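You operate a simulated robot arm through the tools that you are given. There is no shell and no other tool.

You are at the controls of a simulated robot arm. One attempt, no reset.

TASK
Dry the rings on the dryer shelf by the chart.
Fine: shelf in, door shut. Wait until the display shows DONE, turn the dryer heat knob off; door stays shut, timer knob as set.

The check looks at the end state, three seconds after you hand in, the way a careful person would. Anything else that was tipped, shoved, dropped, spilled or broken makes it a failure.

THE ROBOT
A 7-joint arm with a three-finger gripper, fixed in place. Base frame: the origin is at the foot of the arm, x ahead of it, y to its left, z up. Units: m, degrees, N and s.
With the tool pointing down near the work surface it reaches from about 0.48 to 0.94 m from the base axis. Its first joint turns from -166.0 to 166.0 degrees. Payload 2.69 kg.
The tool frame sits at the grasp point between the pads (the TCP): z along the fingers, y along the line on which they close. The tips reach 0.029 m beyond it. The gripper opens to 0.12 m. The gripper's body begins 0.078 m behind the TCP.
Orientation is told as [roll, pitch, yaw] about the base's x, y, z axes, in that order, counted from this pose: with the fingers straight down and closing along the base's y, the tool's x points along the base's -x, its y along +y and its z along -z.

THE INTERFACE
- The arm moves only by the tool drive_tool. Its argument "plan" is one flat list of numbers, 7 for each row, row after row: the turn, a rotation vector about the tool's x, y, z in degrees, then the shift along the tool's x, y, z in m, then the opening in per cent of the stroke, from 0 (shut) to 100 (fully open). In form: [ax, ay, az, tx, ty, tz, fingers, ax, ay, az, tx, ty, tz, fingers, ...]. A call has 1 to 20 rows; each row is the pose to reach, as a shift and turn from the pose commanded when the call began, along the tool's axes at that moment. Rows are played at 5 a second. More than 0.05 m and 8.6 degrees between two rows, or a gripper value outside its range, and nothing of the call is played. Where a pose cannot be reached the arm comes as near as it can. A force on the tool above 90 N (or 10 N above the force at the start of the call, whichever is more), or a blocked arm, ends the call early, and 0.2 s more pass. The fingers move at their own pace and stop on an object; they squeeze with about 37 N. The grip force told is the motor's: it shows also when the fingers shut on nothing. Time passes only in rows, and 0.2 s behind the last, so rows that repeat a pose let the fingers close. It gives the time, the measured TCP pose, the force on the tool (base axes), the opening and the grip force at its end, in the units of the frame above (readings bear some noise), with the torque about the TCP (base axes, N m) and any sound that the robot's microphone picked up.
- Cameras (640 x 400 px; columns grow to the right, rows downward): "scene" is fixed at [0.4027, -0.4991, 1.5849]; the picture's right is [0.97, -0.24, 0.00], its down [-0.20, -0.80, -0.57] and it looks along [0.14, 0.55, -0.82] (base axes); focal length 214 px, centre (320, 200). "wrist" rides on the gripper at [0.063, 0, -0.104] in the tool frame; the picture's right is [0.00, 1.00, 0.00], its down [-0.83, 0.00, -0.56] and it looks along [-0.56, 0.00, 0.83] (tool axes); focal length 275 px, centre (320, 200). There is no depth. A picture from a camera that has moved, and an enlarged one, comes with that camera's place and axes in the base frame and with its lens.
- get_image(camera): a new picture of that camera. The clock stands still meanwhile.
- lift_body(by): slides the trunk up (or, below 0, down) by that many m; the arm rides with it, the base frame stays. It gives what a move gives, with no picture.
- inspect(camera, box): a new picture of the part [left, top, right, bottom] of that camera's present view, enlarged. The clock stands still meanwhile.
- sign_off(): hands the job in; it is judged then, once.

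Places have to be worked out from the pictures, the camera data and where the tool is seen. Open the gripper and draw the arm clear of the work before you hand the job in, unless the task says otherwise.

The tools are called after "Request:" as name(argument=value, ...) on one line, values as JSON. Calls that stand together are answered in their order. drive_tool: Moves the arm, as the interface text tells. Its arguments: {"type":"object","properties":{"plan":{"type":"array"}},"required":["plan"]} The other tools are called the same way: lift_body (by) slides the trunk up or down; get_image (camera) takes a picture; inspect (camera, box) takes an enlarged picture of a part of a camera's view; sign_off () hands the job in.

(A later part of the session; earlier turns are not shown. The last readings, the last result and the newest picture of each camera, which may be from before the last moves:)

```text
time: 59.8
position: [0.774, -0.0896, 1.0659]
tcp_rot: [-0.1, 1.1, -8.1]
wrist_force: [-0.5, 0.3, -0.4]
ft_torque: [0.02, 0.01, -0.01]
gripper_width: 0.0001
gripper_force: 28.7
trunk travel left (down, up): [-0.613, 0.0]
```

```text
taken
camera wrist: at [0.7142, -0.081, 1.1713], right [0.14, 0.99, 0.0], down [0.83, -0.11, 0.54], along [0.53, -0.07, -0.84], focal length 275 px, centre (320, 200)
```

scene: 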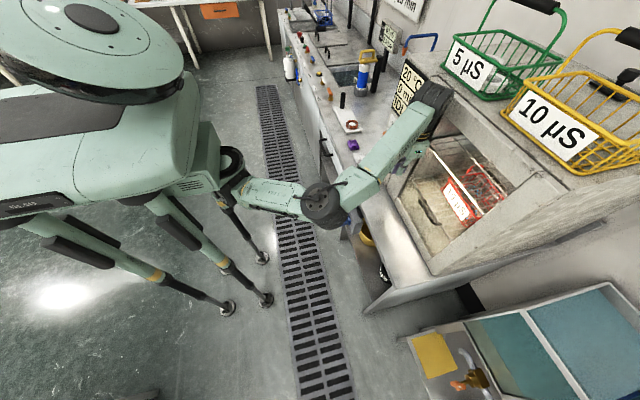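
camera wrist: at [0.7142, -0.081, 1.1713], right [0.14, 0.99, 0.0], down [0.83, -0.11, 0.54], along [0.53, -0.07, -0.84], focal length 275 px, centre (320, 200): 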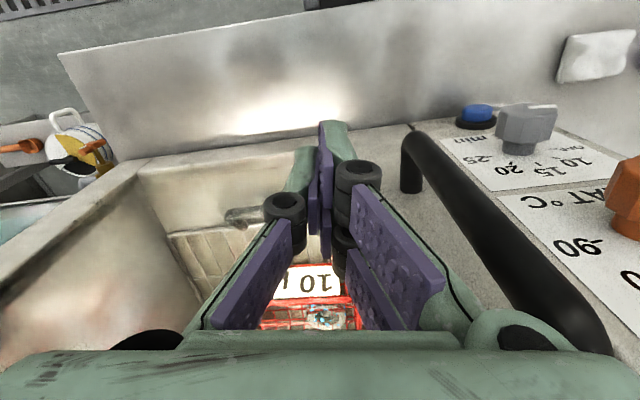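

The door looks almost flush with the panel. I'll press a little further until I feel it seat.

Request:
drive_tool(plan=[0, 0, 0, -0.005, 0.0007, 0, 0, 0, 0, 0, -0.01, 0.0014, 0, 0, 0, 0, 0, -0.015, 0.0021, 0, 0, 0, 0, 0, -0.015, 0.0021, 0, 0])

Request:
get_image(camera="wrist")

Request:
inspect(camera="scene", box=[370, 50, 610, 280])

```text
time: 60.8
position: [0.7886, -0.0911, 1.0636]
tcp_rot: [0.0, 1.1, -8.1]
wrist_force: [-0.6, 0.6, -0.1]
ft_torque: [0.0, -0.01, -0.01]
gripper_width: 0.0002
gripper_force: 28.4
trunk travel left (down, up): [-0.613, 0.0]
```

```text
taken
camera wrist: at [0.7288, -0.0822, 1.17], right [0.14, 0.99, 0.0], down [0.83, -0.11, 0.54], along [0.53, -0.07, -0.84], focal length 275 px, centre (320, 200)
```

wrist: 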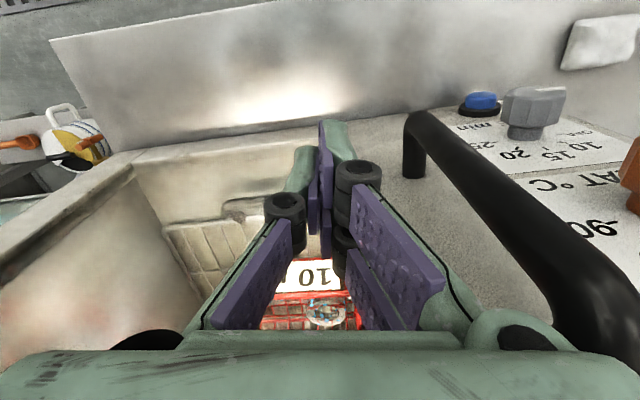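

```text
1.74 times, centred on (490, 165) of scene
camera zoom: at [0.4027, -0.4991, 1.5849], right [0.97, -0.24, 0.0], down [-0.2, -0.8, -0.57], along [0.14, 0.55, -0.82], focal length 373 px, centre (24, 261)
```

zoom: 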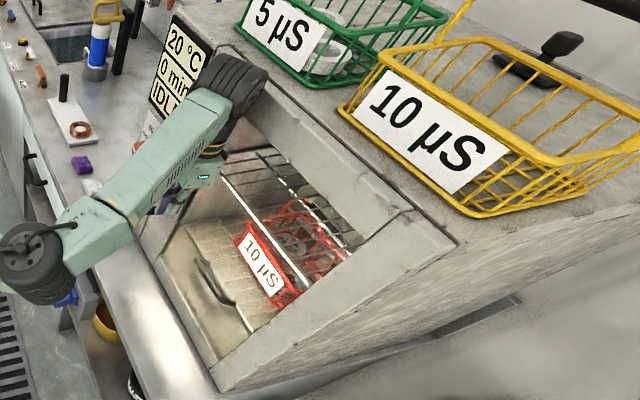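

It's very close, with still no seating force. I'll continue a few millimetres more.

Request:
drive_tool(plan=[0, 0, 0, -0.005, 0.0007, 0, 0, 0, 0, 0, -0.01, 0.0014, 0, 0, 0, 0, 0, -0.015, 0.0021, 0, 0, 0, 0, 0, -0.015, 0.0021, 0, 0])

Request:
get_image(camera="wrist")

Request:
inspect(camera="scene", box=[370, 50, 610, 280])

```text
time: 61.4
position: [0.7872, -0.0922, 1.0652]
tcp_rot: [-0.5, 2.2, -7.8]
wrist_force: [-47.5, -3.3, -8.2]
ft_torque: [0.34, -5.47, 0.31]
gripper_width: 0.0
gripper_force: 28.6
trunk travel left (down, up): [-0.613, 0.0]
stopped in row 2: the force on the tool passed its limit at 106 N (the readings are from after the stop); the commanded pose is now the measured one
```

```text
taken
camera wrist: at [0.7294, -0.0832, 1.1722], right [0.13, 0.99, -0.01], down [0.85, -0.11, 0.52], along [0.52, -0.08, -0.85], focal length 275 px, centre (320, 200)
```

wrist: 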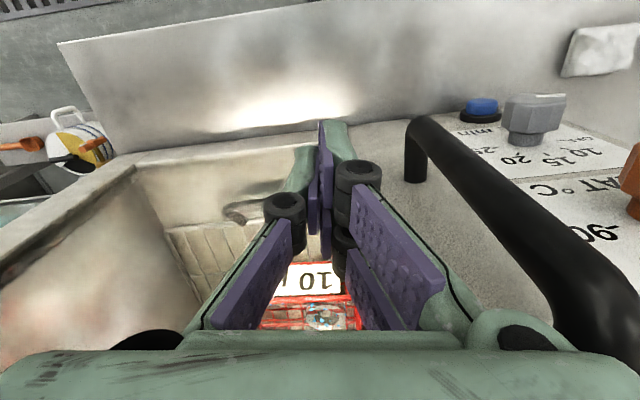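

```text
1.74 times, centred on (490, 165) of scene
camera zoom: at [0.4027, -0.4991, 1.5849], right [0.97, -0.24, 0.0], down [-0.2, -0.8, -0.57], along [0.14, 0.55, -0.82], focal length 373 px, centre (24, 261)
```

zoom: 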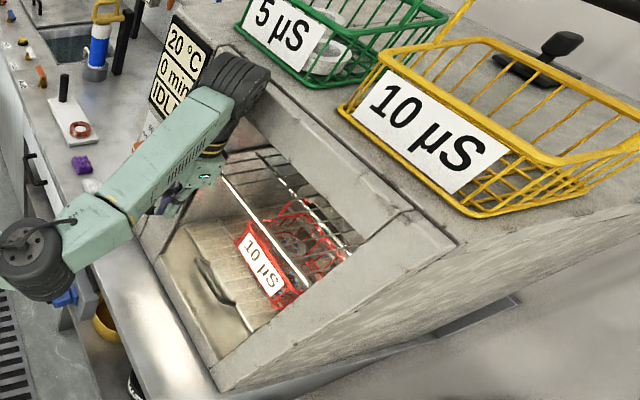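

The push hit a hard stop at 106 N, so the door is seated. I'll back off straight to inspect the door and display.

Request:
drive_tool(plan=[0, -1, 0, 0.02, -0.003, 0, 0, 0, -2.2, 0, 0.05, -0.007, 0, 0, 0, -2.2, 0, 0.09, -0.012, 0, 0, 0, -2.2, 0, 0.13, -0.018, 0, 0, 0, -2.2, 0, 0.16, -0.022, 0, 0, 0, -2.2, 0, 0.16, -0.022, 0, 0])

Request:
get_image(camera="wrist")

Request:
inspect(camera="scene", box=[370, 50, 610, 280])

Request:
get_image(camera="scene")

```text
time: 62.8
position: [0.6294, -0.0929, 1.0646]
tcp_rot: [-0.5, 0.0, -7.8]
wrist_force: [-1.2, 0.7, -1.0]
ft_torque: [0.01, -0.04, -0.01]
gripper_width: 0.0001
gripper_force: 28.4
trunk travel left (down, up): [-0.613, 0.0]
```

```text
taken
camera wrist: at [0.5678, -0.0834, 1.1695], right [0.13, 0.99, -0.01], down [0.82, -0.1, 0.56], along [0.55, -0.08, -0.83], focal length 275 px, centre (320, 200)
```

wrist: 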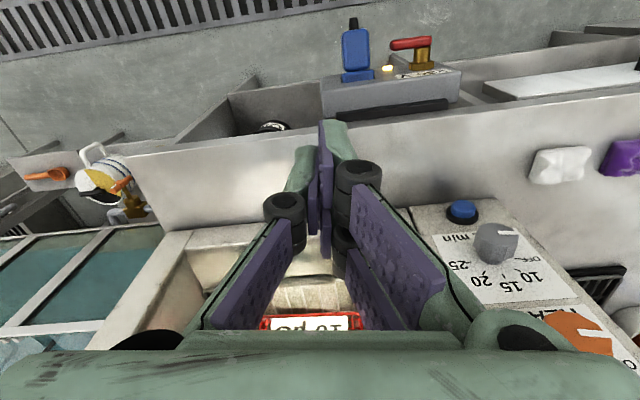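

```text
1.74 times, centred on (490, 165) of scene
camera zoom: at [0.4027, -0.4991, 1.5849], right [0.97, -0.24, 0.0], down [-0.2, -0.8, -0.57], along [0.14, 0.55, -0.82], focal length 373 px, centre (24, 261)
```

zoom: 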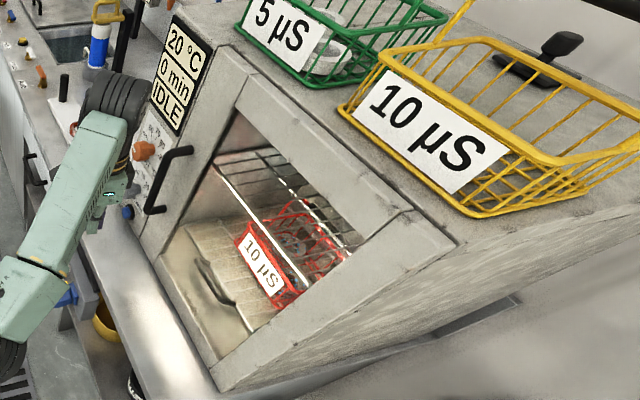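

```text
taken
```

scene: 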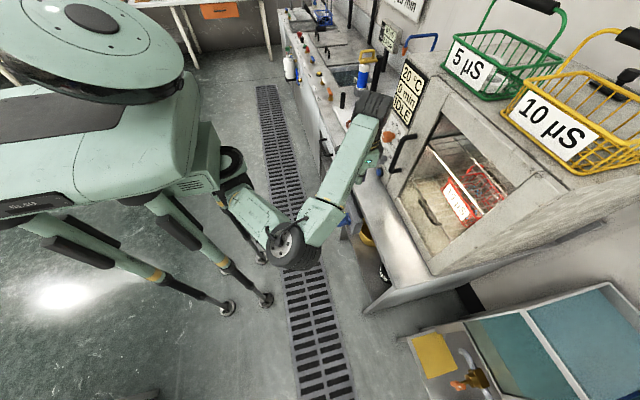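

The door is flush and the shelf and basket are inside; the display shows IDLE. Next I'll set the heat knob, first moving to y≈0.09 in front of the panel with yaw 0 and opening the fingers to about 7 cm.

Request:
drive_tool(plan=[0, 0, -1.6, 0.005, 0.0363, 0, 30, 0, 0, -3.1, 0.01, 0.0725, 0, 60, 0, 0, -4.7, 0.015, 0.1088, 0, 60, 0, 0, -6.2, 0.02, 0.145, 0, 60, 0, 0, -7.8, 0.0248, 0.1813, 0, 60, 0, 0, -7.8, 0.0248, 0.1813, 0, 60])

```text
time: 64.2
position: [0.6288, 0.0916, 1.0656]
tcp_rot: [-0.5, 0.0, 0.0]
wrist_force: [1.2, 0.0, 0.1]
ft_torque: [-0.01, -0.01, 0.01]
gripper_width: 0.0723
gripper_force: 0.0
trunk travel left (down, up): [-0.613, 0.0]
```

Good. Now I pitch the tool up to horizontal, pointing at the panel, in small steps.

Request:
drive_tool(plan=[0, -8.2, 0, -0.003, 0, 0.002, 60, 0, -16.4, 0, -0.006, 0, 0.004, 60, 0, -24.6, 0, -0.009, 0, 0.006, 60, 0, -32.8, 0, -0.012, 0, 0.008, 60, 0, -41, 0, -0.015, 0, 0.01, 60, 0, -49.2, 0, -0.018, 0, 0.012, 60, 0, -57.4, 0, -0.021, 0, 0.014, 60, 0, -65.6, 0, -0.024, 0, 0.016, 60, 0, -73.8, 0, -0.027, 0, 0.018, 60, 0, -82, 0, -0.03, 0, 0.02, 60, 0, -90, 0, -0.03, 0, 0.02, 60, 0, -90, 0, -0.03, 0, 0.02, 60])

Request:
get_image(camera="wrist")

Request:
get_image(camera="scene")

```text
time: 66.8
position: [0.7089, 0.1162, 1.0489]
tcp_rot: [-90.7, -89.6, 90.6]
wrist_force: [0.1, -0.4, -0.4]
ft_torque: [0.0, 0.03, 0.04]
gripper_width: 0.0722
gripper_force: 0.0
out of reach, approached as far as the arm can: row 8, 9, 10, 11, 12
trunk travel left (down, up): [-0.613, 0.0]
```

```text
taken
camera wrist: at [0.6059, 0.1168, 0.9855], right [0.0, 1.0, -0.01], down [-0.56, 0.01, 0.83], along [0.83, 0.01, 0.56], focal length 275 px, centre (320, 200)
```

wrist: 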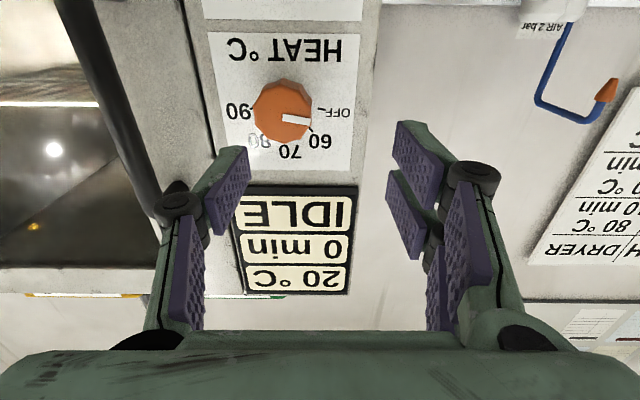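

```text
taken
```

scene: 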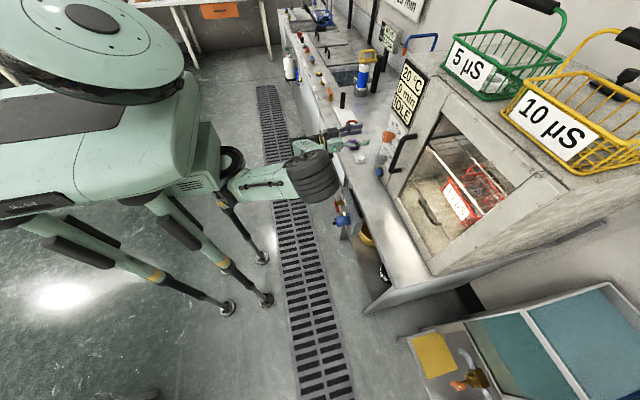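

The tool is horizontal at (0.709, 0.116, 1.049), and the view shows the heat knob centred at about (0.82, 0.089, 1.047). I'll line up in front of it at a standoff and pre-rotate the gripper -60° about its axis so one stroke can turn the knob clockwise.

Request:
drive_tool(plan=[0, 0, 0, 0.001, -0.009, 0.012, 60, 0, 0, 0, 0.0021, -0.018, 0.024, 60, 0, 0, 0, 0.0021, -0.027, 0.036, 60, 0, 0, -7.5, 0.0021, -0.027, 0.036, 60, 0, 0, -15, 0.0021, -0.027, 0.036, 60, 0, 0, -22.5, 0.0021, -0.027, 0.036, 60, 0, 0, -30, 0.0021, -0.027, 0.036, 60, 0, 0, -37.5, 0.0021, -0.027, 0.036, 60, 0, 0, -45, 0.0021, -0.027, 0.036, 60, 0, 0, -52.5, 0.0021, -0.027, 0.036, 60, 0, 0, -60, 0.0021, -0.027, 0.036, 60, 0, 0, -60, 0.0021, -0.027, 0.036, 60])

Request:
get_image(camera="wrist")

Request:
get_image(camera="scene")

```text
time: 69.4
position: [0.7191, 0.1057, 1.0056]
tcp_rot: [-87.9, -29.3, 84.7]
wrist_force: [0.0, 0.2, -0.6]
ft_torque: [-0.03, -0.02, 0.03]
gripper_width: 0.0721
gripper_force: 0.0
out of reach, approached as far as the arm can: row 1, 2, 3, 4, 5, 6, 7, 8, 9, 10, 11, 12
trunk travel left (down, up): [-0.613, 0.0]
```

```text
taken
camera wrist: at [0.6107, 0.0594, 0.9787], right [0.01, 0.49, -0.87], down [-0.49, 0.77, 0.42], along [0.87, 0.42, 0.24], focal length 275 px, centre (320, 200)
```

wrist: 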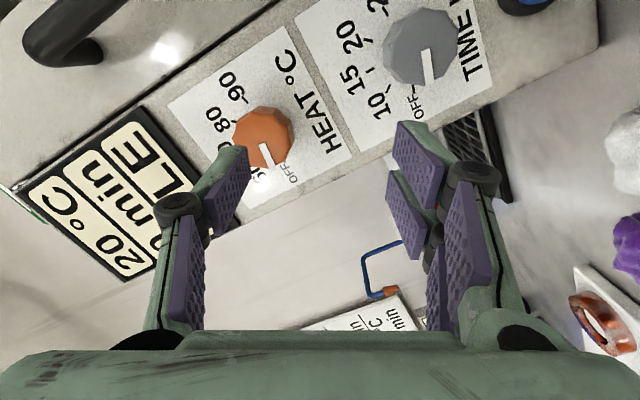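

```text
taken
```

scene: 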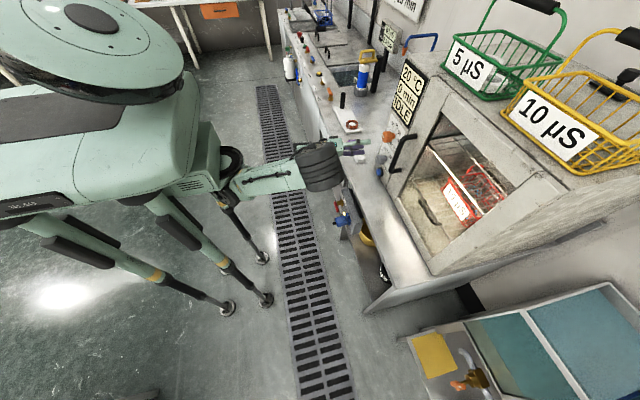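

The roll worked, but the position was flagged out of reach because the arm is folded up close to the robot here. I'll look at the arm's posture before choosing a better approach.

Request:
inspect(camera="scene", box=[180, 100, 440, 260])

```text
2.46 times, centred on (310, 180) of scene
camera zoom: at [0.4027, -0.4991, 1.5849], right [0.97, -0.24, 0.0], down [-0.2, -0.8, -0.57], along [0.14, 0.55, -0.82], focal length 528 px, centre (345, 249)
```

zoom: 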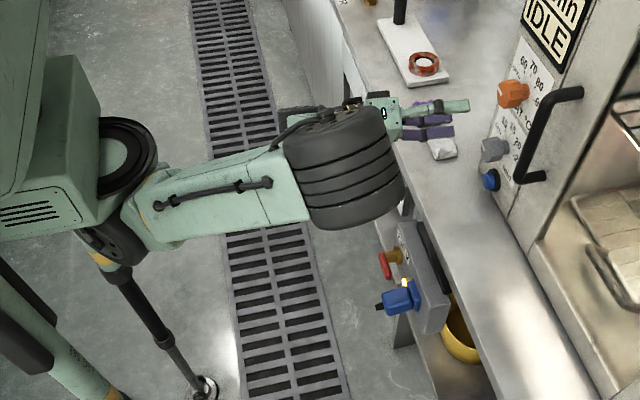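

The arm is folded close in, so extending toward the panel should help. I'll advance to x≈0.76, re-aim the axis straight at the panel at the knob's height, and hold to see whether it converges.

Request:
drive_tool(plan=[-0.1, -1.3, 0, -0.002, -0.0109, 0.0102, 60, -0.25, -2.6, 0, -0.0041, -0.0218, 0.0204, 60, -0.4, -3.8, 0, -0.0061, -0.0327, 0.0305, 60, -0.5, -5.1, 0, -0.0082, -0.0436, 0.0407, 60, -0.5, -5.1, 0, -0.0082, -0.0436, 0.0407, 60, -0.5, -5.1, 0, -0.0082, -0.0436, 0.0407, 60, -0.5, -5.1, 0, -0.0082, -0.0436, 0.0407, 60])

Request:
get_image(camera="wrist")

```text
time: 71.0
position: [0.7225, 0.1098, 1.0042]
tcp_rot: [-87.5, -29.4, 84.9]
wrist_force: [0.1, 0.3, 0.1]
ft_torque: [0.02, 0.01, -0.03]
gripper_width: 0.0721
gripper_force: 0.0
out of reach, approached as far as the arm can: row 1, 2, 3, 4, 5, 6, 7
trunk travel left (down, up): [-0.613, 0.0]
```

```text
taken
camera wrist: at [0.6147, 0.0624, 0.9771], right [0.0, 0.49, -0.87], down [-0.49, 0.76, 0.43], along [0.87, 0.43, 0.24], focal length 275 px, centre (320, 200)
```

wrist: 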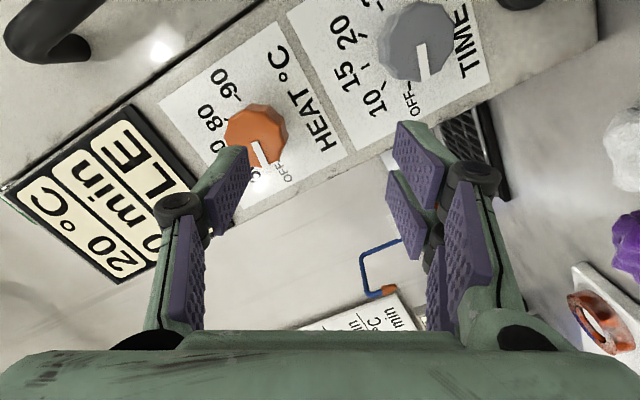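

It's stuck in a folded posture where the wrist is too close to the base. I'll undo the roll here, then return to tool-down with more extension, and redo the pitch-up while keeping the wrist farther out.

Request:
drive_tool(plan=[0, 0, 7.5, 0, 0, 0, 60, 0, 0, 15, 0, 0, 0, 60, 0, 0, 22.5, 0, 0, 0, 60, 0, 0, 30, 0, 0, 0, 60, 0, 0, 37.5, 0, 0, 0, 60, 0, 0, 45, 0, 0, 0, 60, 0, 0, 52.5, 0, 0, 0, 60, 0, 0, 60, 0, 0, 0, 60, 0, 0, 60, 0, 0, 0, 60])

Request:
get_image(camera="wrist")

```text
time: 73.0
position: [0.7211, 0.112, 1.006]
tcp_rot: [-12.8, -87.7, 9.0]
wrist_force: [-0.5, 0.5, 0.3]
ft_torque: [0.02, 0.01, 0.01]
gripper_width: 0.072
gripper_force: 0.1
trunk travel left (down, up): [-0.613, 0.0]
```

```text
taken
camera wrist: at [0.615, 0.1179, 0.9475], right [0.07, 1.0, -0.01], down [-0.52, 0.05, 0.85], along [0.85, -0.05, 0.52], focal length 275 px, centre (320, 200)
```

wrist: 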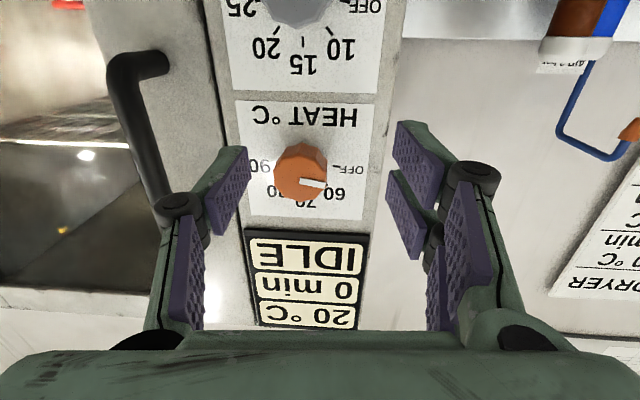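

That pose is reachable. I'll test a small straight advance in +x from here.

Request:
drive_tool(plan=[0, 0, 0, 0, 0, 0.015, 60, 0, 0, 0, 0, 0, 0.03, 60, 0, 0, 0, 0, 0, 0.03, 60])

```text
time: 73.8
position: [0.75, 0.1099, 1.0057]
tcp_rot: [-13.7, -87.5, 9.6]
wrist_force: [-0.5, -0.3, -1.0]
ft_torque: [0.04, -0.03, 0.01]
gripper_width: 0.0721
gripper_force: 0.1
trunk travel left (down, up): [-0.613, 0.0]
```

Advancing works. Now I test raising to the knob's height (z≈1.047) and centring at y≈0.089.

Request:
drive_tool(plan=[0, 0, 0, -0.014, -0.007, 0, 60, 0, 0, 0, -0.028, -0.014, 0, 60, 0, 0, 0, -0.041, -0.021, 0, 60, 0, 0, 0, -0.041, -0.021, 0, 60, 0, 0, 0, -0.041, -0.021, 0, 60])

Request:
get_image(camera="wrist")

Request:
inspect(camera="scene", box=[180, 100, 440, 260])

```text
time: 75.0
position: [0.7512, 0.0886, 1.0469]
tcp_rot: [-15.7, -87.8, 11.7]
wrist_force: [-1.8, -0.3, 0.0]
ft_torque: [-0.01, 0.0, 0.01]
gripper_width: 0.0722
gripper_force: 0.1
trunk travel left (down, up): [-0.613, 0.0]
```

```text
taken
camera wrist: at [0.6455, 0.0946, 0.9878], right [0.07, 1.0, -0.02], down [-0.52, 0.05, 0.85], along [0.85, -0.05, 0.52], focal length 275 px, centre (320, 200)
```

wrist: 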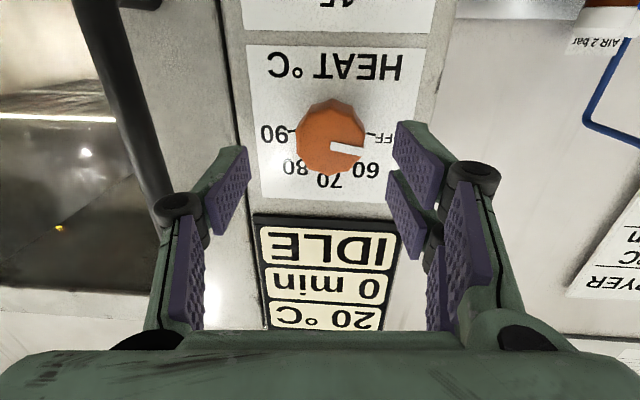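

```text
2.46 times, centred on (310, 180) of scene
camera zoom: at [0.4027, -0.4991, 1.5849], right [0.97, -0.24, 0.0], down [-0.2, -0.8, -0.57], along [0.14, 0.55, -0.82], focal length 528 px, centre (345, 249)
```

zoom: 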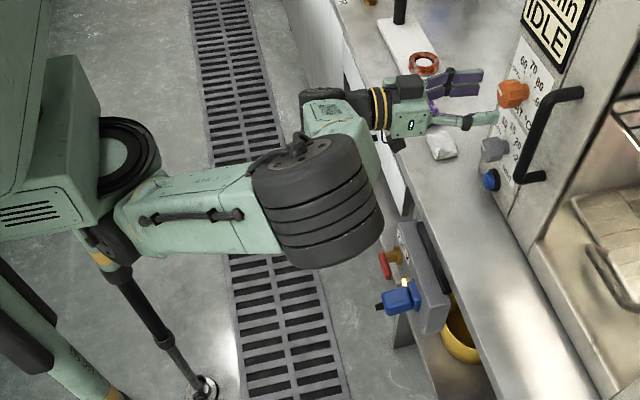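

Now the arm is exactly at (0.751, 0.0886, 1.0469), horizontal, with the knob straight ahead at about (0.82, 0.090, 1.046). I'll fix the 4–5° axis tilt so the tool axis matches the knob axis.

Request:
drive_tool(plan=[-2, -1.3, 0, 0, 0.0005, 0, 60, -3.9, -2.6, 0, 0, 0.001, 0, 60, -3.9, -2.6, 0, 0, 0.001, 0, 60])

Request:
drive_tool(plan=[0, 0, -7.5, 0, 0, 0, 60, 0, 0, -15, 0, 0, 0, 60, 0, 0, -22.5, 0, 0, 0, 60, 0, 0, -30, 0, 0, 0, 60, 0, 0, -37.5, 0, 0, 0, 60, 0, 0, -45, 0, 0, 0, 60, 0, 0, -45, 0, 0, 0, 60])

Request:
get_image(camera="wrist")

```text
time: 75.8
position: [0.7512, 0.0879, 1.0482]
tcp_rot: [-15.5, -87.8, 11.6]
wrist_force: [-0.3, 0.8, -0.2]
ft_torque: [-0.02, 0.0, -0.01]
gripper_width: 0.0719
gripper_force: 0.0
out of reach, approached as far as the arm can: row 2, 3
trunk travel left (down, up): [-0.613, 0.0]
```

```text
time: 77.4
position: [0.7507, 0.0889, 1.0476]
tcp_rot: [-87.0, -44.3, 84.0]
wrist_force: [-0.2, -0.2, -0.3]
ft_torque: [-0.01, 0.0, 0.01]
gripper_width: 0.0721
gripper_force: 0.1
trunk travel left (down, up): [-0.613, 0.0]
```

```text
taken
camera wrist: at [0.6427, 0.0515, 1.0075], right [0.02, 0.7, -0.72], down [-0.49, 0.63, 0.6], along [0.87, 0.34, 0.36], focal length 275 px, centre (320, 200)
```

wrist: 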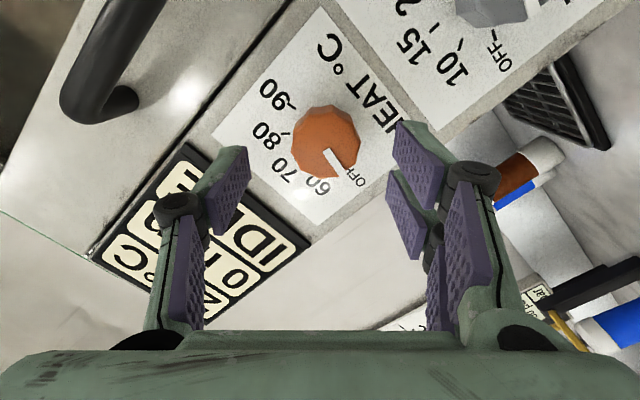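

The alignment tweak is just beyond the wrist's range, but the 4–5° tilt is acceptable, and the -45° pre-roll worked at the correct position. I'll advance so the pads overlap the knob to TCP x≈0.806, with the panel at about 0.849, and then close.

Request:
drive_tool(plan=[0, 0, 0, -0.0014, 0.0007, 0.018, 60, 0, 0, 0, -0.0028, 0.0014, 0.037, 60, 0, 0, 0, -0.0042, 0.0021, 0.0551, 60, 0, 0, 0, -0.0042, 0.0021, 0.0551, 60])

Request:
get_image(camera="wrist")

Request:
inspect(camera="scene", box=[330, 90, 450, 190])

```text
time: 78.4
position: [0.8079, 0.0888, 1.0453]
tcp_rot: [-87.0, -44.3, 84.1]
wrist_force: [0.4, 0.4, 0.8]
ft_torque: [-0.01, 0.01, 0.02]
gripper_width: 0.072
gripper_force: 0.0
trunk travel left (down, up): [-0.613, 0.0]
```

```text
taken
camera wrist: at [0.6992, 0.0518, 1.0061], right [0.02, 0.7, -0.72], down [-0.49, 0.63, 0.6], along [0.87, 0.34, 0.36], focal length 275 px, centre (320, 200)
```

wrist: 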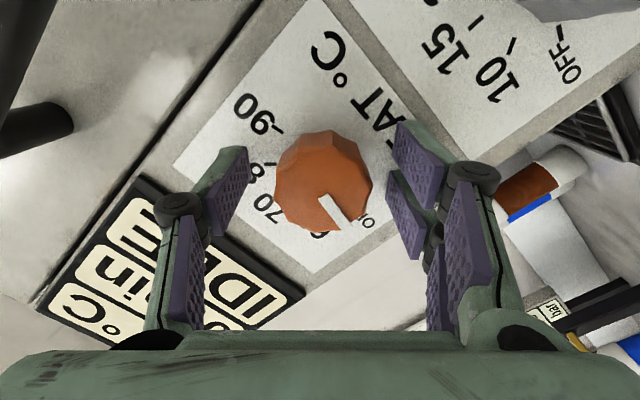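

```text
4.00 times, centred on (390, 140) of scene
camera zoom: at [0.4027, -0.4991, 1.5849], right [0.97, -0.24, 0.0], down [-0.2, -0.8, -0.57], along [0.14, 0.55, -0.82], focal length 858 px, centre (40, 440)
```

zoom: 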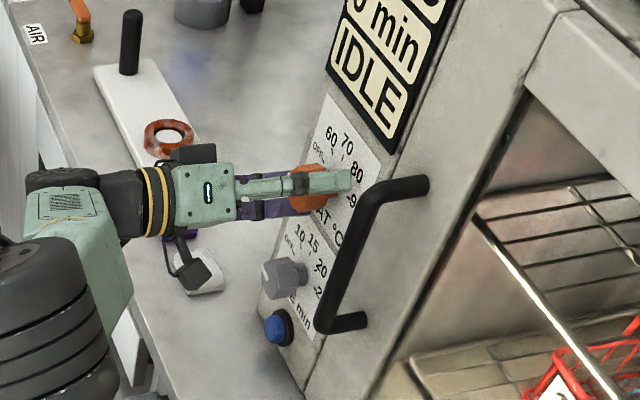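

The knob sits centred between the open pads with no contact. Closing on it now.

Request:
drive_tool(plan=[0, 0, 0, 0, 0, 0, 30, 0, 0, 0, 0, 0, 0, 0, 0, 0, 0, 0, 0, 0, 0, 0, 0, 0, 0, 0, 0, 0, 0, 0, 0, 0, 0, 0, 0])

Request:
get_image(camera="wrist")

```text
time: 79.6
position: [0.8064, 0.0899, 1.0454]
tcp_rot: [-86.8, -44.3, 84.0]
wrist_force: [-1.9, 5.5, -7.4]
ft_torque: [0.03, 0.07, 0.49]
gripper_width: 0.0402
gripper_force: 44.7
trunk travel left (down, up): [-0.613, 0.0]
```

```text
taken
camera wrist: at [0.6989, 0.0527, 1.0053], right [0.02, 0.7, -0.72], down [-0.49, 0.63, 0.6], along [0.87, 0.34, 0.35], focal length 275 px, centre (320, 200)
```

wrist: 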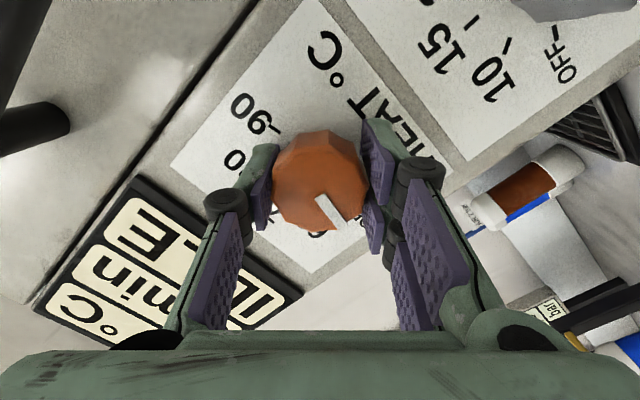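

It's gripped firmly at 40 mm with 45 N. I'll rotate the tool clockwise (+z) by 60° and look at the pointer.

Request:
drive_tool(plan=[0, 0, 7.5, 0, 0.001, 0, 0, 0, 0, 15, 0, 0.001, 0, 0, 0, 0, 22.5, 0, 0.001, 0, 0, 0, 0, 30, 0, 0.001, 0, 0, 0, 0, 37.5, 0, 0.001, 0, 0, 0, 0, 45, 0, 0.001, 0, 0, 0, 0, 52.5, 0, 0.001, 0, 0, 0, 0, 60, 0, 0.001, 0, 0, 0, 0, 60, 0, 0.001, 0, 0])

Request:
get_image(camera="wrist")

Request:
inspect(camera="scene", box=[330, 60, 450, 190])

```text
time: 81.6
position: [0.8068, 0.092, 1.0441]
tcp_rot: [81.2, -75.3, -85.3]
wrist_force: [7.3, 9.4, -6.8]
ft_torque: [0.02, 0.11, 1.62]
gripper_width: 0.0418
gripper_force: 45.6
trunk travel left (down, up): [-0.613, 0.0]
```

```text
taken
camera wrist: at [0.7021, 0.1143, 0.9879], right [0.07, 0.97, 0.24], down [-0.54, -0.17, 0.83], along [0.84, -0.19, 0.51], focal length 275 px, centre (320, 200)
```

wrist: 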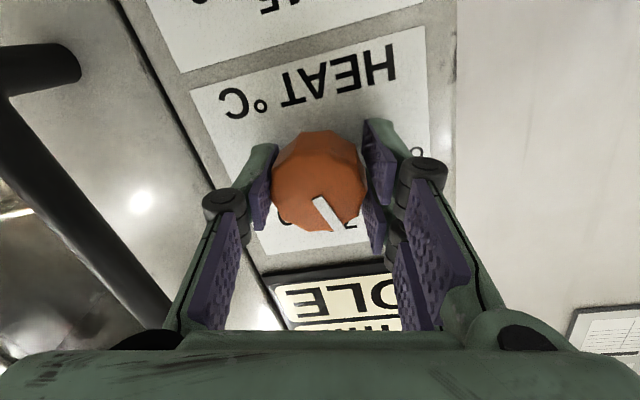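

```text
3.08 times, centred on (390, 125) of scene
camera zoom: at [0.4027, -0.4991, 1.5849], right [0.97, -0.24, 0.0], down [-0.2, -0.8, -0.57], along [0.14, 0.55, -0.82], focal length 660 px, centre (105, 431)
```

zoom: 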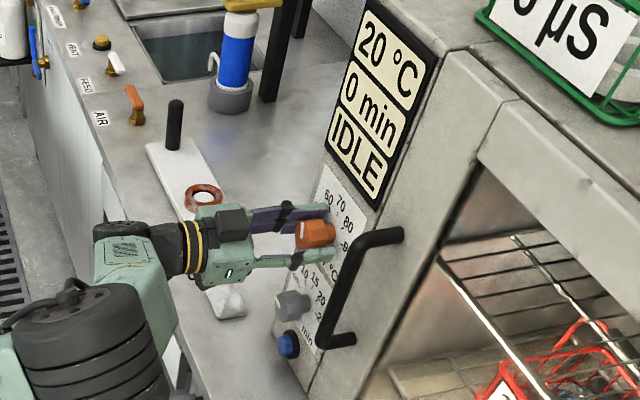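

The knob turned along with the gripper; the pointer should be between 60 and 70 now. I'll continue another 60°.

Request:
drive_tool(plan=[0, 0, 7.5, 0, 0.001, 0, 0, 0, 0, 15, 0, 0.001, 0, 0, 0, 0, 22.5, 0, 0.001, 0, 0, 0, 0, 30, 0, 0.001, 0, 0, 0, 0, 37.5, 0, 0.001, 0, 0, 0, 0, 45, 0, 0.001, 0, 0, 0, 0, 52.5, 0, 0.001, 0, 0, 0, 0, 60, 0, 0.001, 0, 0, 0, 0, 60, 0, 0.001, 0, 0])

Request:
get_image(camera="wrist")

Request:
inspect(camera="scene", box=[330, 60, 450, 190])

```text
time: 83.6
position: [0.8069, 0.0922, 1.0447]
tcp_rot: [87.8, -15.5, -93.2]
wrist_force: [-1.4, 8.9, -10.5]
ft_torque: [0.0, -1.12, 1.1]
gripper_width: 0.0417
gripper_force: 45.4
trunk travel left (down, up): [-0.613, 0.0]
```

```text
taken
camera wrist: at [0.7067, 0.1602, 1.0324], right [0.05, 0.27, 0.96], down [-0.6, -0.76, 0.25], along [0.8, -0.59, 0.12], focal length 275 px, centre (320, 200)
```

wrist: 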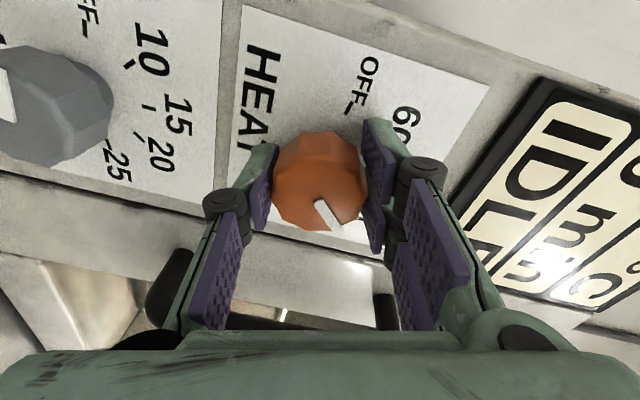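

```text
3.08 times, centred on (390, 125) of scene
camera zoom: at [0.4027, -0.4991, 1.5849], right [0.97, -0.24, 0.0], down [-0.2, -0.8, -0.57], along [0.14, 0.55, -0.82], focal length 660 px, centre (105, 431)
```

zoom: 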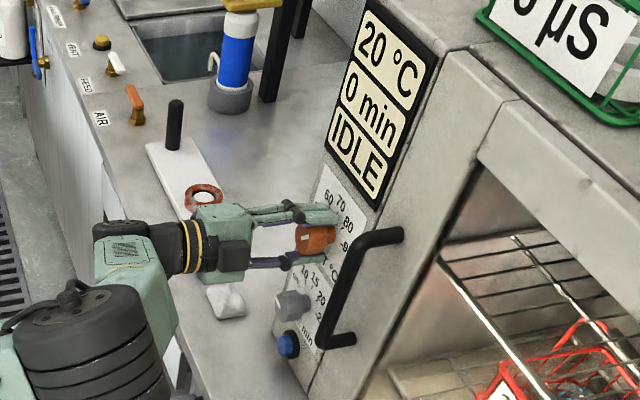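

The tool has turned 120° in total with the knob held. I'll open the fingers and back off along x to check the pointer against the 80 mark.

Request:
drive_tool(plan=[0, 0, 0, 0, 0, 0, 40, 0, 0, 0, 0, 0, 0, 60, 0, 0, 0, 0, 0, 0, 60, 0, 0, 0, 0, 0, -0.02, 60, 0, 0, 0, 0, 0, -0.04, 60, 0, 0, 0, 0, 0, -0.055, 60, 0, 0, 0, 0, 0, -0.055, 60])

Request:
get_image(camera="wrist")

Request:
inspect(camera="scene", box=[360, 60, 440, 190])

```text
time: 85.2
position: [0.751, 0.0934, 1.0479]
tcp_rot: [87.8, -15.6, -93.4]
wrist_force: [-0.5, -0.1, 0.5]
ft_torque: [-0.01, 0.02, 0.0]
gripper_width: 0.0718
gripper_force: 0.0
trunk travel left (down, up): [-0.613, 0.0]
```

```text
taken
camera wrist: at [0.6509, 0.1619, 1.0348], right [0.05, 0.27, 0.96], down [-0.6, -0.76, 0.25], along [0.8, -0.59, 0.12], focal length 275 px, centre (320, 200)
```

wrist: 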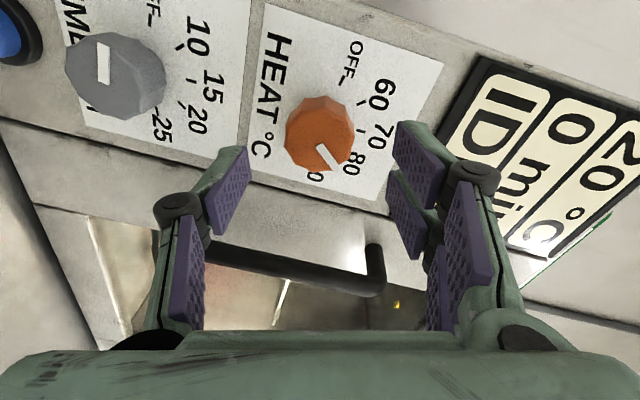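

```text
3.08 times, centred on (400, 125) of scene
camera zoom: at [0.4027, -0.4991, 1.5849], right [0.97, -0.24, 0.0], down [-0.2, -0.8, -0.57], along [0.14, 0.55, -0.82], focal length 660 px, centre (74, 431)
```

zoom: 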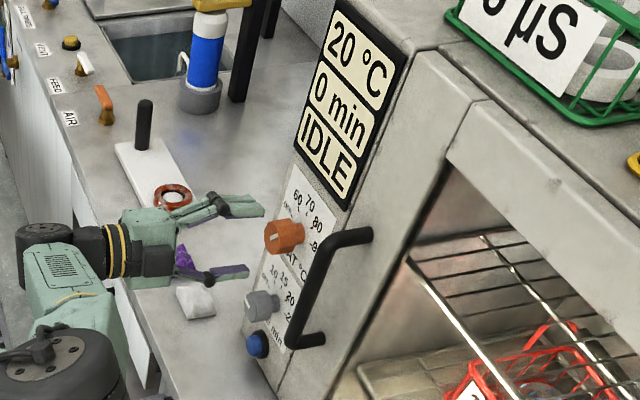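

The pointer looks close to 80. I'll enlarge the dial to check precisely.

Request:
inspect(camera="wrist", box=[250, 60, 420, 210])

Request:
inspect(camera="scene", box=[375, 115, 415, 150])

```text
2.67 times, centred on (335, 135) of wrist
camera zoom: at [0.6509, 0.1619, 1.0348], right [0.05, 0.27, 0.96], down [-0.6, -0.76, 0.25], along [0.8, -0.59, 0.12], focal length 734 px, centre (280, 373)
```

zoom: 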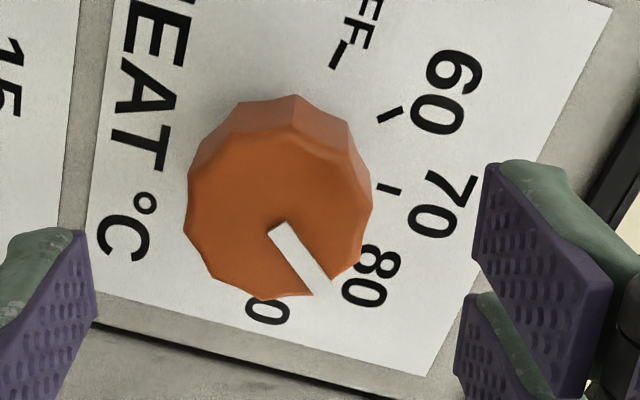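

```text
11.43 times, centred on (395, 132) of scene
camera zoom: at [0.4027, -0.4991, 1.5849], right [0.97, -0.24, 0.0], down [-0.2, -0.8, -0.57], along [0.14, 0.55, -0.82], focal length 2451 px, centre (-537, 971)
```

zoom: 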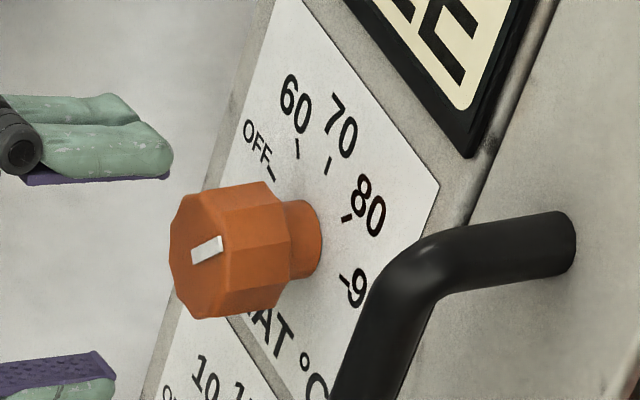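

By geometry the pointer is at roughly 42–47° where 80 should be 40°. I'll zoom in more to measure both knobs' pointers more exactly.

Request:
inspect(camera="wrist", box=[275, 85, 375, 185])

Request:
inspect(camera="wrist", box=[55, 0, 215, 150])

```text
4.00 times, centred on (325, 135) of wrist
camera zoom: at [0.6509, 0.1619, 1.0348], right [0.05, 0.27, 0.96], down [-0.6, -0.76, 0.25], along [0.8, -0.59, 0.12], focal length 1101 px, centre (300, 460)
```

zoom: 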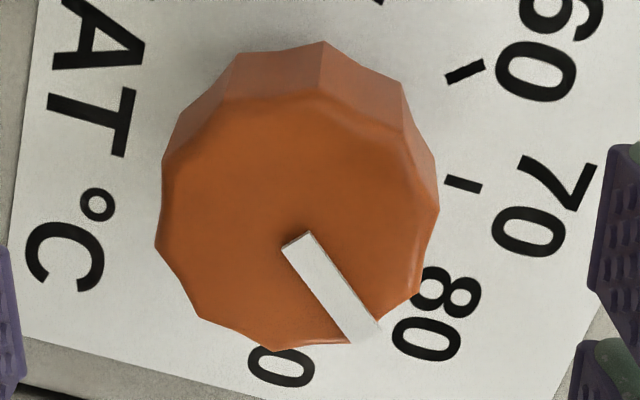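

```text
2.67 times, centred on (135, 75) of wrist
camera zoom: at [0.6509, 0.1619, 1.0348], right [0.05, 0.27, 0.96], down [-0.6, -0.76, 0.25], along [0.8, -0.59, 0.12], focal length 734 px, centre (813, 533)
```

zoom: 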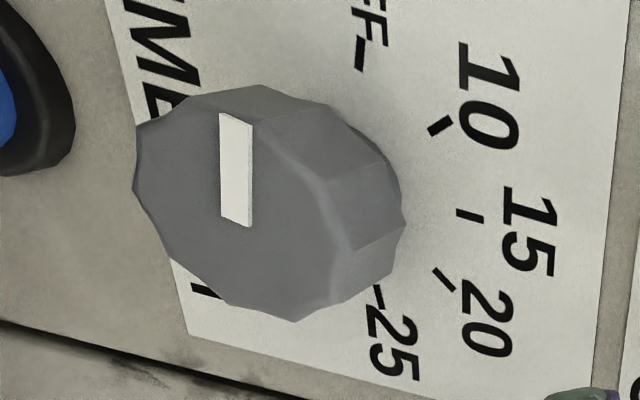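

Calibrating against the timer's OFF pointer (measured -80.2°), the heat pointer is at 39.6°, which is on the 80 mark. Next is the timer: I roll the gripper back to neutral and lower the trunk by 0.126 m to its height.

Request:
drive_tool(plan=[0, 0, -7.5, 0, 0, 0, 60, 0, 0, -15, 0, 0, 0, 60, 0, 0, -22.5, 0, 0, 0, 60, 0, 0, -30, 0, 0, 0, 60, 0, 0, -37.5, 0, 0, 0, 60, 0, 0, -45, 0, 0, 0, 60, 0, 0, -52.5, 0, 0, 0, 60, 0, 0, -60, 0, 0, 0, 60, 0, 0, -67.5, 0, 0, 0, 60, 0, 0, -75, 0, 0, 0, 60, 0, 0, -75, 0, 0, 0, 60])

Request:
lift_body(by=-0.126)

Request:
get_image(camera="wrist")

Request:
inspect(camera="scene", box=[330, 60, 450, 190])

```text
time: 87.6
position: [0.7515, 0.0949, 1.0489]
tcp_rot: [-18.0, -87.7, 14.1]
wrist_force: [0.7, 0.1, 0.2]
ft_torque: [0.01, 0.0, 0.0]
gripper_width: 0.0724
gripper_force: 0.0
trunk travel left (down, up): [-0.613, 0.0]
```

```text
time: 89.1
position: [0.7524, 0.0952, 0.9231]
tcp_rot: [-15.6, -87.9, 11.6]
wrist_force: [0.5, 0.3, -0.1]
ft_torque: [0.0, 0.04, -0.02]
gripper_width: 0.072
gripper_force: 0.1
trunk travel left (down, up): [-0.487, 0.126]
```

```text
taken
camera wrist: at [0.6455, 0.102, 0.8641], right [0.07, 1.0, -0.01], down [-0.52, 0.05, 0.85], along [0.85, -0.05, 0.52], focal length 275 px, centre (320, 200)
```

wrist: 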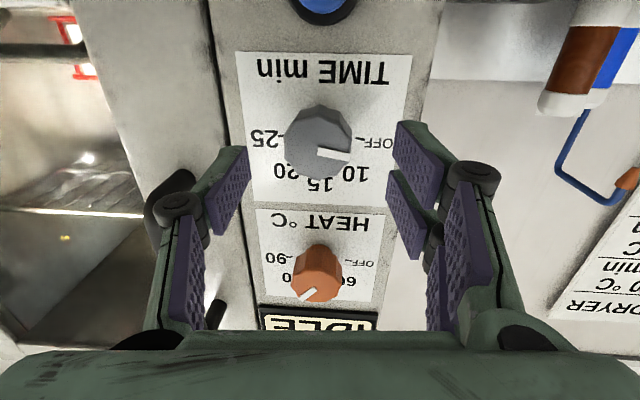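

```text
3.08 times, centred on (390, 125) of scene
camera zoom: at [0.4027, -0.4991, 1.5849], right [0.97, -0.24, 0.0], down [-0.2, -0.8, -0.57], along [0.14, 0.55, -0.82], focal length 660 px, centre (105, 431)
```

zoom: 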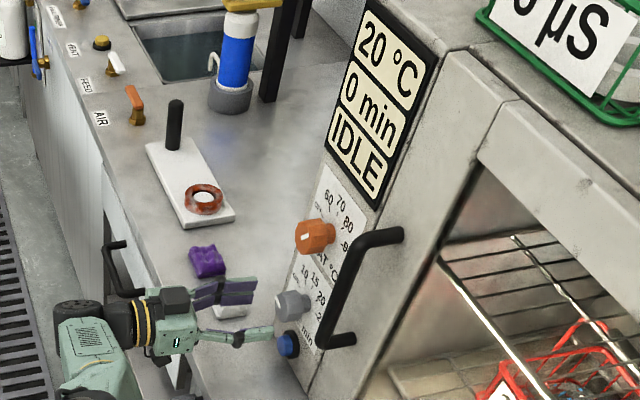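

The timer knob is ahead at about (0.82, 0.0895, 0.925) and its pointer is at OFF. I'll centre on it and advance to grip depth with the fingers open.

Request:
drive_tool(plan=[0, 0, 0, -0.0023, -0.005, 0.0104, 60, 0, 0, 0, -0.0032, -0.0036, 0.03, 60, 0, 0, 0, -0.0043, -0.0019, 0.0537, 60, 0, 0, 0, -0.0043, -0.0019, 0.0537, 60])

Request:
get_image(camera="wrist")

```text
time: 90.1
position: [0.8047, 0.091, 0.9257]
tcp_rot: [-15.6, -87.8, 11.7]
wrist_force: [1.0, -0.3, -0.1]
ft_torque: [0.0, 0.0, 0.0]
gripper_width: 0.0721
gripper_force: 0.1
trunk travel left (down, up): [-0.487, 0.126]
```

```text
taken
camera wrist: at [0.6994, 0.0974, 0.8661], right [0.07, 1.0, -0.01], down [-0.52, 0.05, 0.85], along [0.85, -0.05, 0.52], focal length 275 px, centre (320, 200)
```

wrist: 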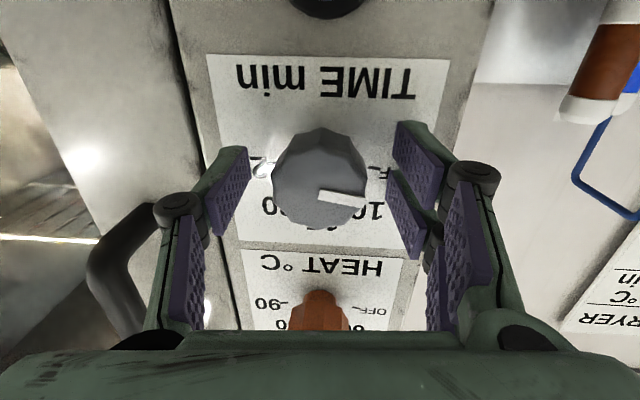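

It's well centred. Closing on the timer knob.

Request:
drive_tool(plan=[0, 0, 0, 0, 0, 0, 30, 0, 0, 0, 0, 0, 0, 0, 0, 0, 0, 0, 0, 0, 0, 0, 0, 0, 0, 0, 0, 0, 0, 0, 0, 0, 0, 0, 0])

Request:
get_image(camera="wrist")

```text
time: 91.3
position: [0.8049, 0.091, 0.924]
tcp_rot: [-15.6, -87.8, 11.8]
wrist_force: [1.7, 0.9, -0.1]
ft_torque: [-0.03, -0.1, 1.23]
gripper_width: 0.0418
gripper_force: 44.7
trunk travel left (down, up): [-0.487, 0.126]
```

```text
taken
camera wrist: at [0.6991, 0.0976, 0.8661], right [0.07, 1.0, -0.01], down [-0.52, 0.05, 0.85], along [0.85, -0.05, 0.52], focal length 275 px, centre (320, 200)
```

wrist: 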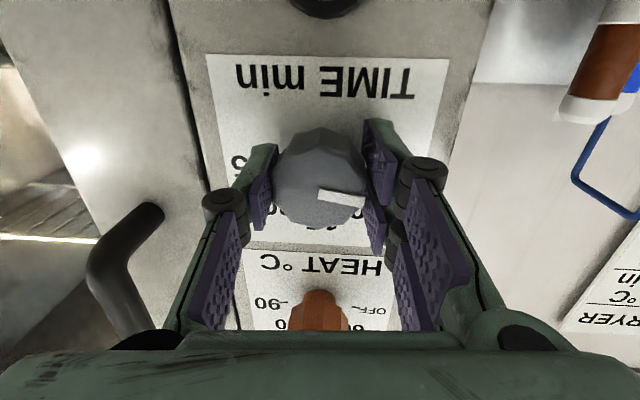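

It's gripped evenly with minimal side load. I'll turn it 40° clockwise to 10 min.

Request:
drive_tool(plan=[0, 0, 6.7, 0, 0, 0, 0, 0, 0, 13.4, 0, 0, 0, 0, 0, 0, 20, 0, 0, 0, 0, 0, 0, 26.7, 0, 0, 0, 0, 0, 0, 33.4, 0, 0, 0, 0, 0, 0, 40, 0, 0, 0, 0, 0, 0, 40, 0, 0, 0, 0])

Request:
get_image(camera="wrist")

Request:
inspect(camera="scene", box=[330, 60, 450, 190])

```text
time: 92.9
position: [0.8046, 0.0894, 0.9246]
tcp_rot: [86.6, -50.5, -91.3]
wrist_force: [-3.7, 7.5, -3.5]
ft_torque: [-0.04, -0.68, 1.46]
gripper_width: 0.0421
gripper_force: 44.8
trunk travel left (down, up): [-0.487, 0.126]
```

```text
taken
camera wrist: at [0.7021, 0.1382, 0.8807], right [0.07, 0.77, 0.63], down [-0.56, -0.49, 0.66], along [0.82, -0.41, 0.4], focal length 275 px, centre (320, 200)
```

wrist: 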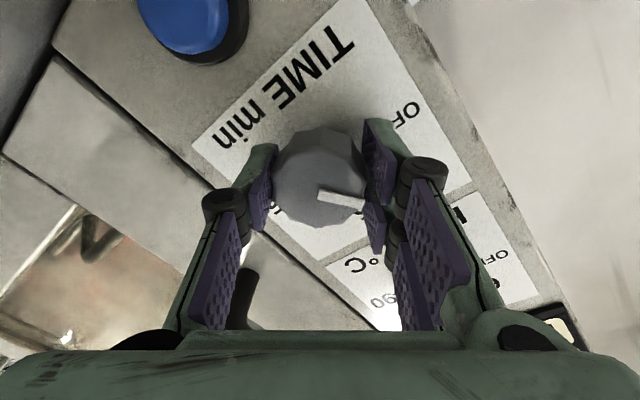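

```text
3.08 times, centred on (390, 125) of scene
camera zoom: at [0.4027, -0.4991, 1.5849], right [0.97, -0.24, 0.0], down [-0.2, -0.8, -0.57], along [0.14, 0.55, -0.82], focal length 660 px, centre (105, 431)
```

zoom: 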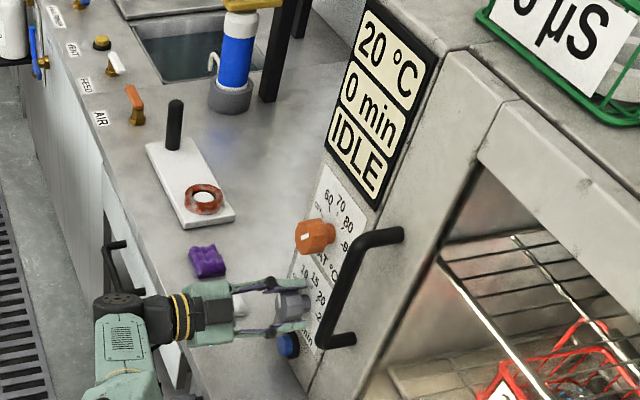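

It turned about 40°. I'll release, back off, and check the pointer.

Request:
drive_tool(plan=[0, 0, 0, 0, 0, 0, 40, 0, 0, 0, 0, 0, 0, 60, 0, 0, 0, 0, 0, 0, 60, 0, 0, 0, 0, 0, -0.02, 60, 0, 0, 0, 0, 0, -0.04, 60, 0, 0, 0, 0, 0, -0.055, 60, 0, 0, 0, 0, 0, -0.055, 60])

Request:
get_image(camera="wrist")

Request:
inspect(camera="scene", box=[330, 60, 450, 190])

```text
time: 94.5
position: [0.75, 0.0936, 0.9279]
tcp_rot: [86.8, -50.5, -91.3]
wrist_force: [-1.4, 0.1, 0.1]
ft_torque: [0.01, -0.05, 0.02]
gripper_width: 0.0721
gripper_force: 0.1
trunk travel left (down, up): [-0.487, 0.126]
```

```text
taken
camera wrist: at [0.6471, 0.1404, 0.883], right [0.08, 0.77, 0.63], down [-0.57, -0.49, 0.66], along [0.82, -0.41, 0.4], focal length 275 px, centre (320, 200)
```

wrist: 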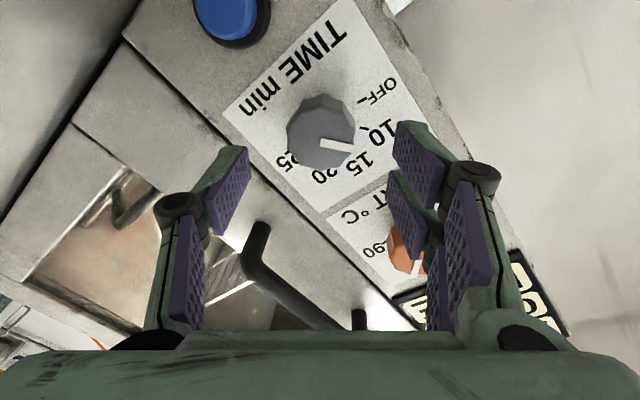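

```text
3.08 times, centred on (390, 125) of scene
camera zoom: at [0.4027, -0.4991, 1.5849], right [0.97, -0.24, 0.0], down [-0.2, -0.8, -0.57], along [0.14, 0.55, -0.82], focal length 660 px, centre (105, 431)
```

zoom: 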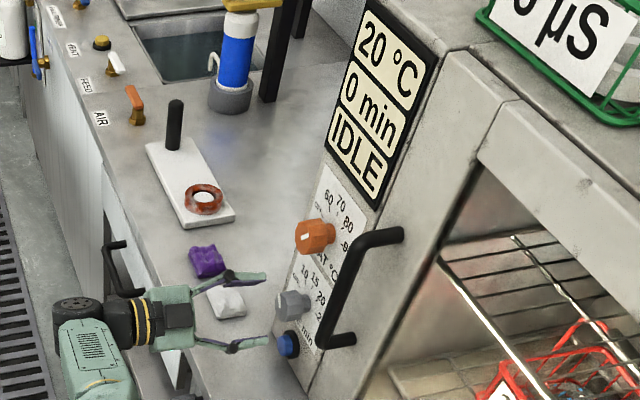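

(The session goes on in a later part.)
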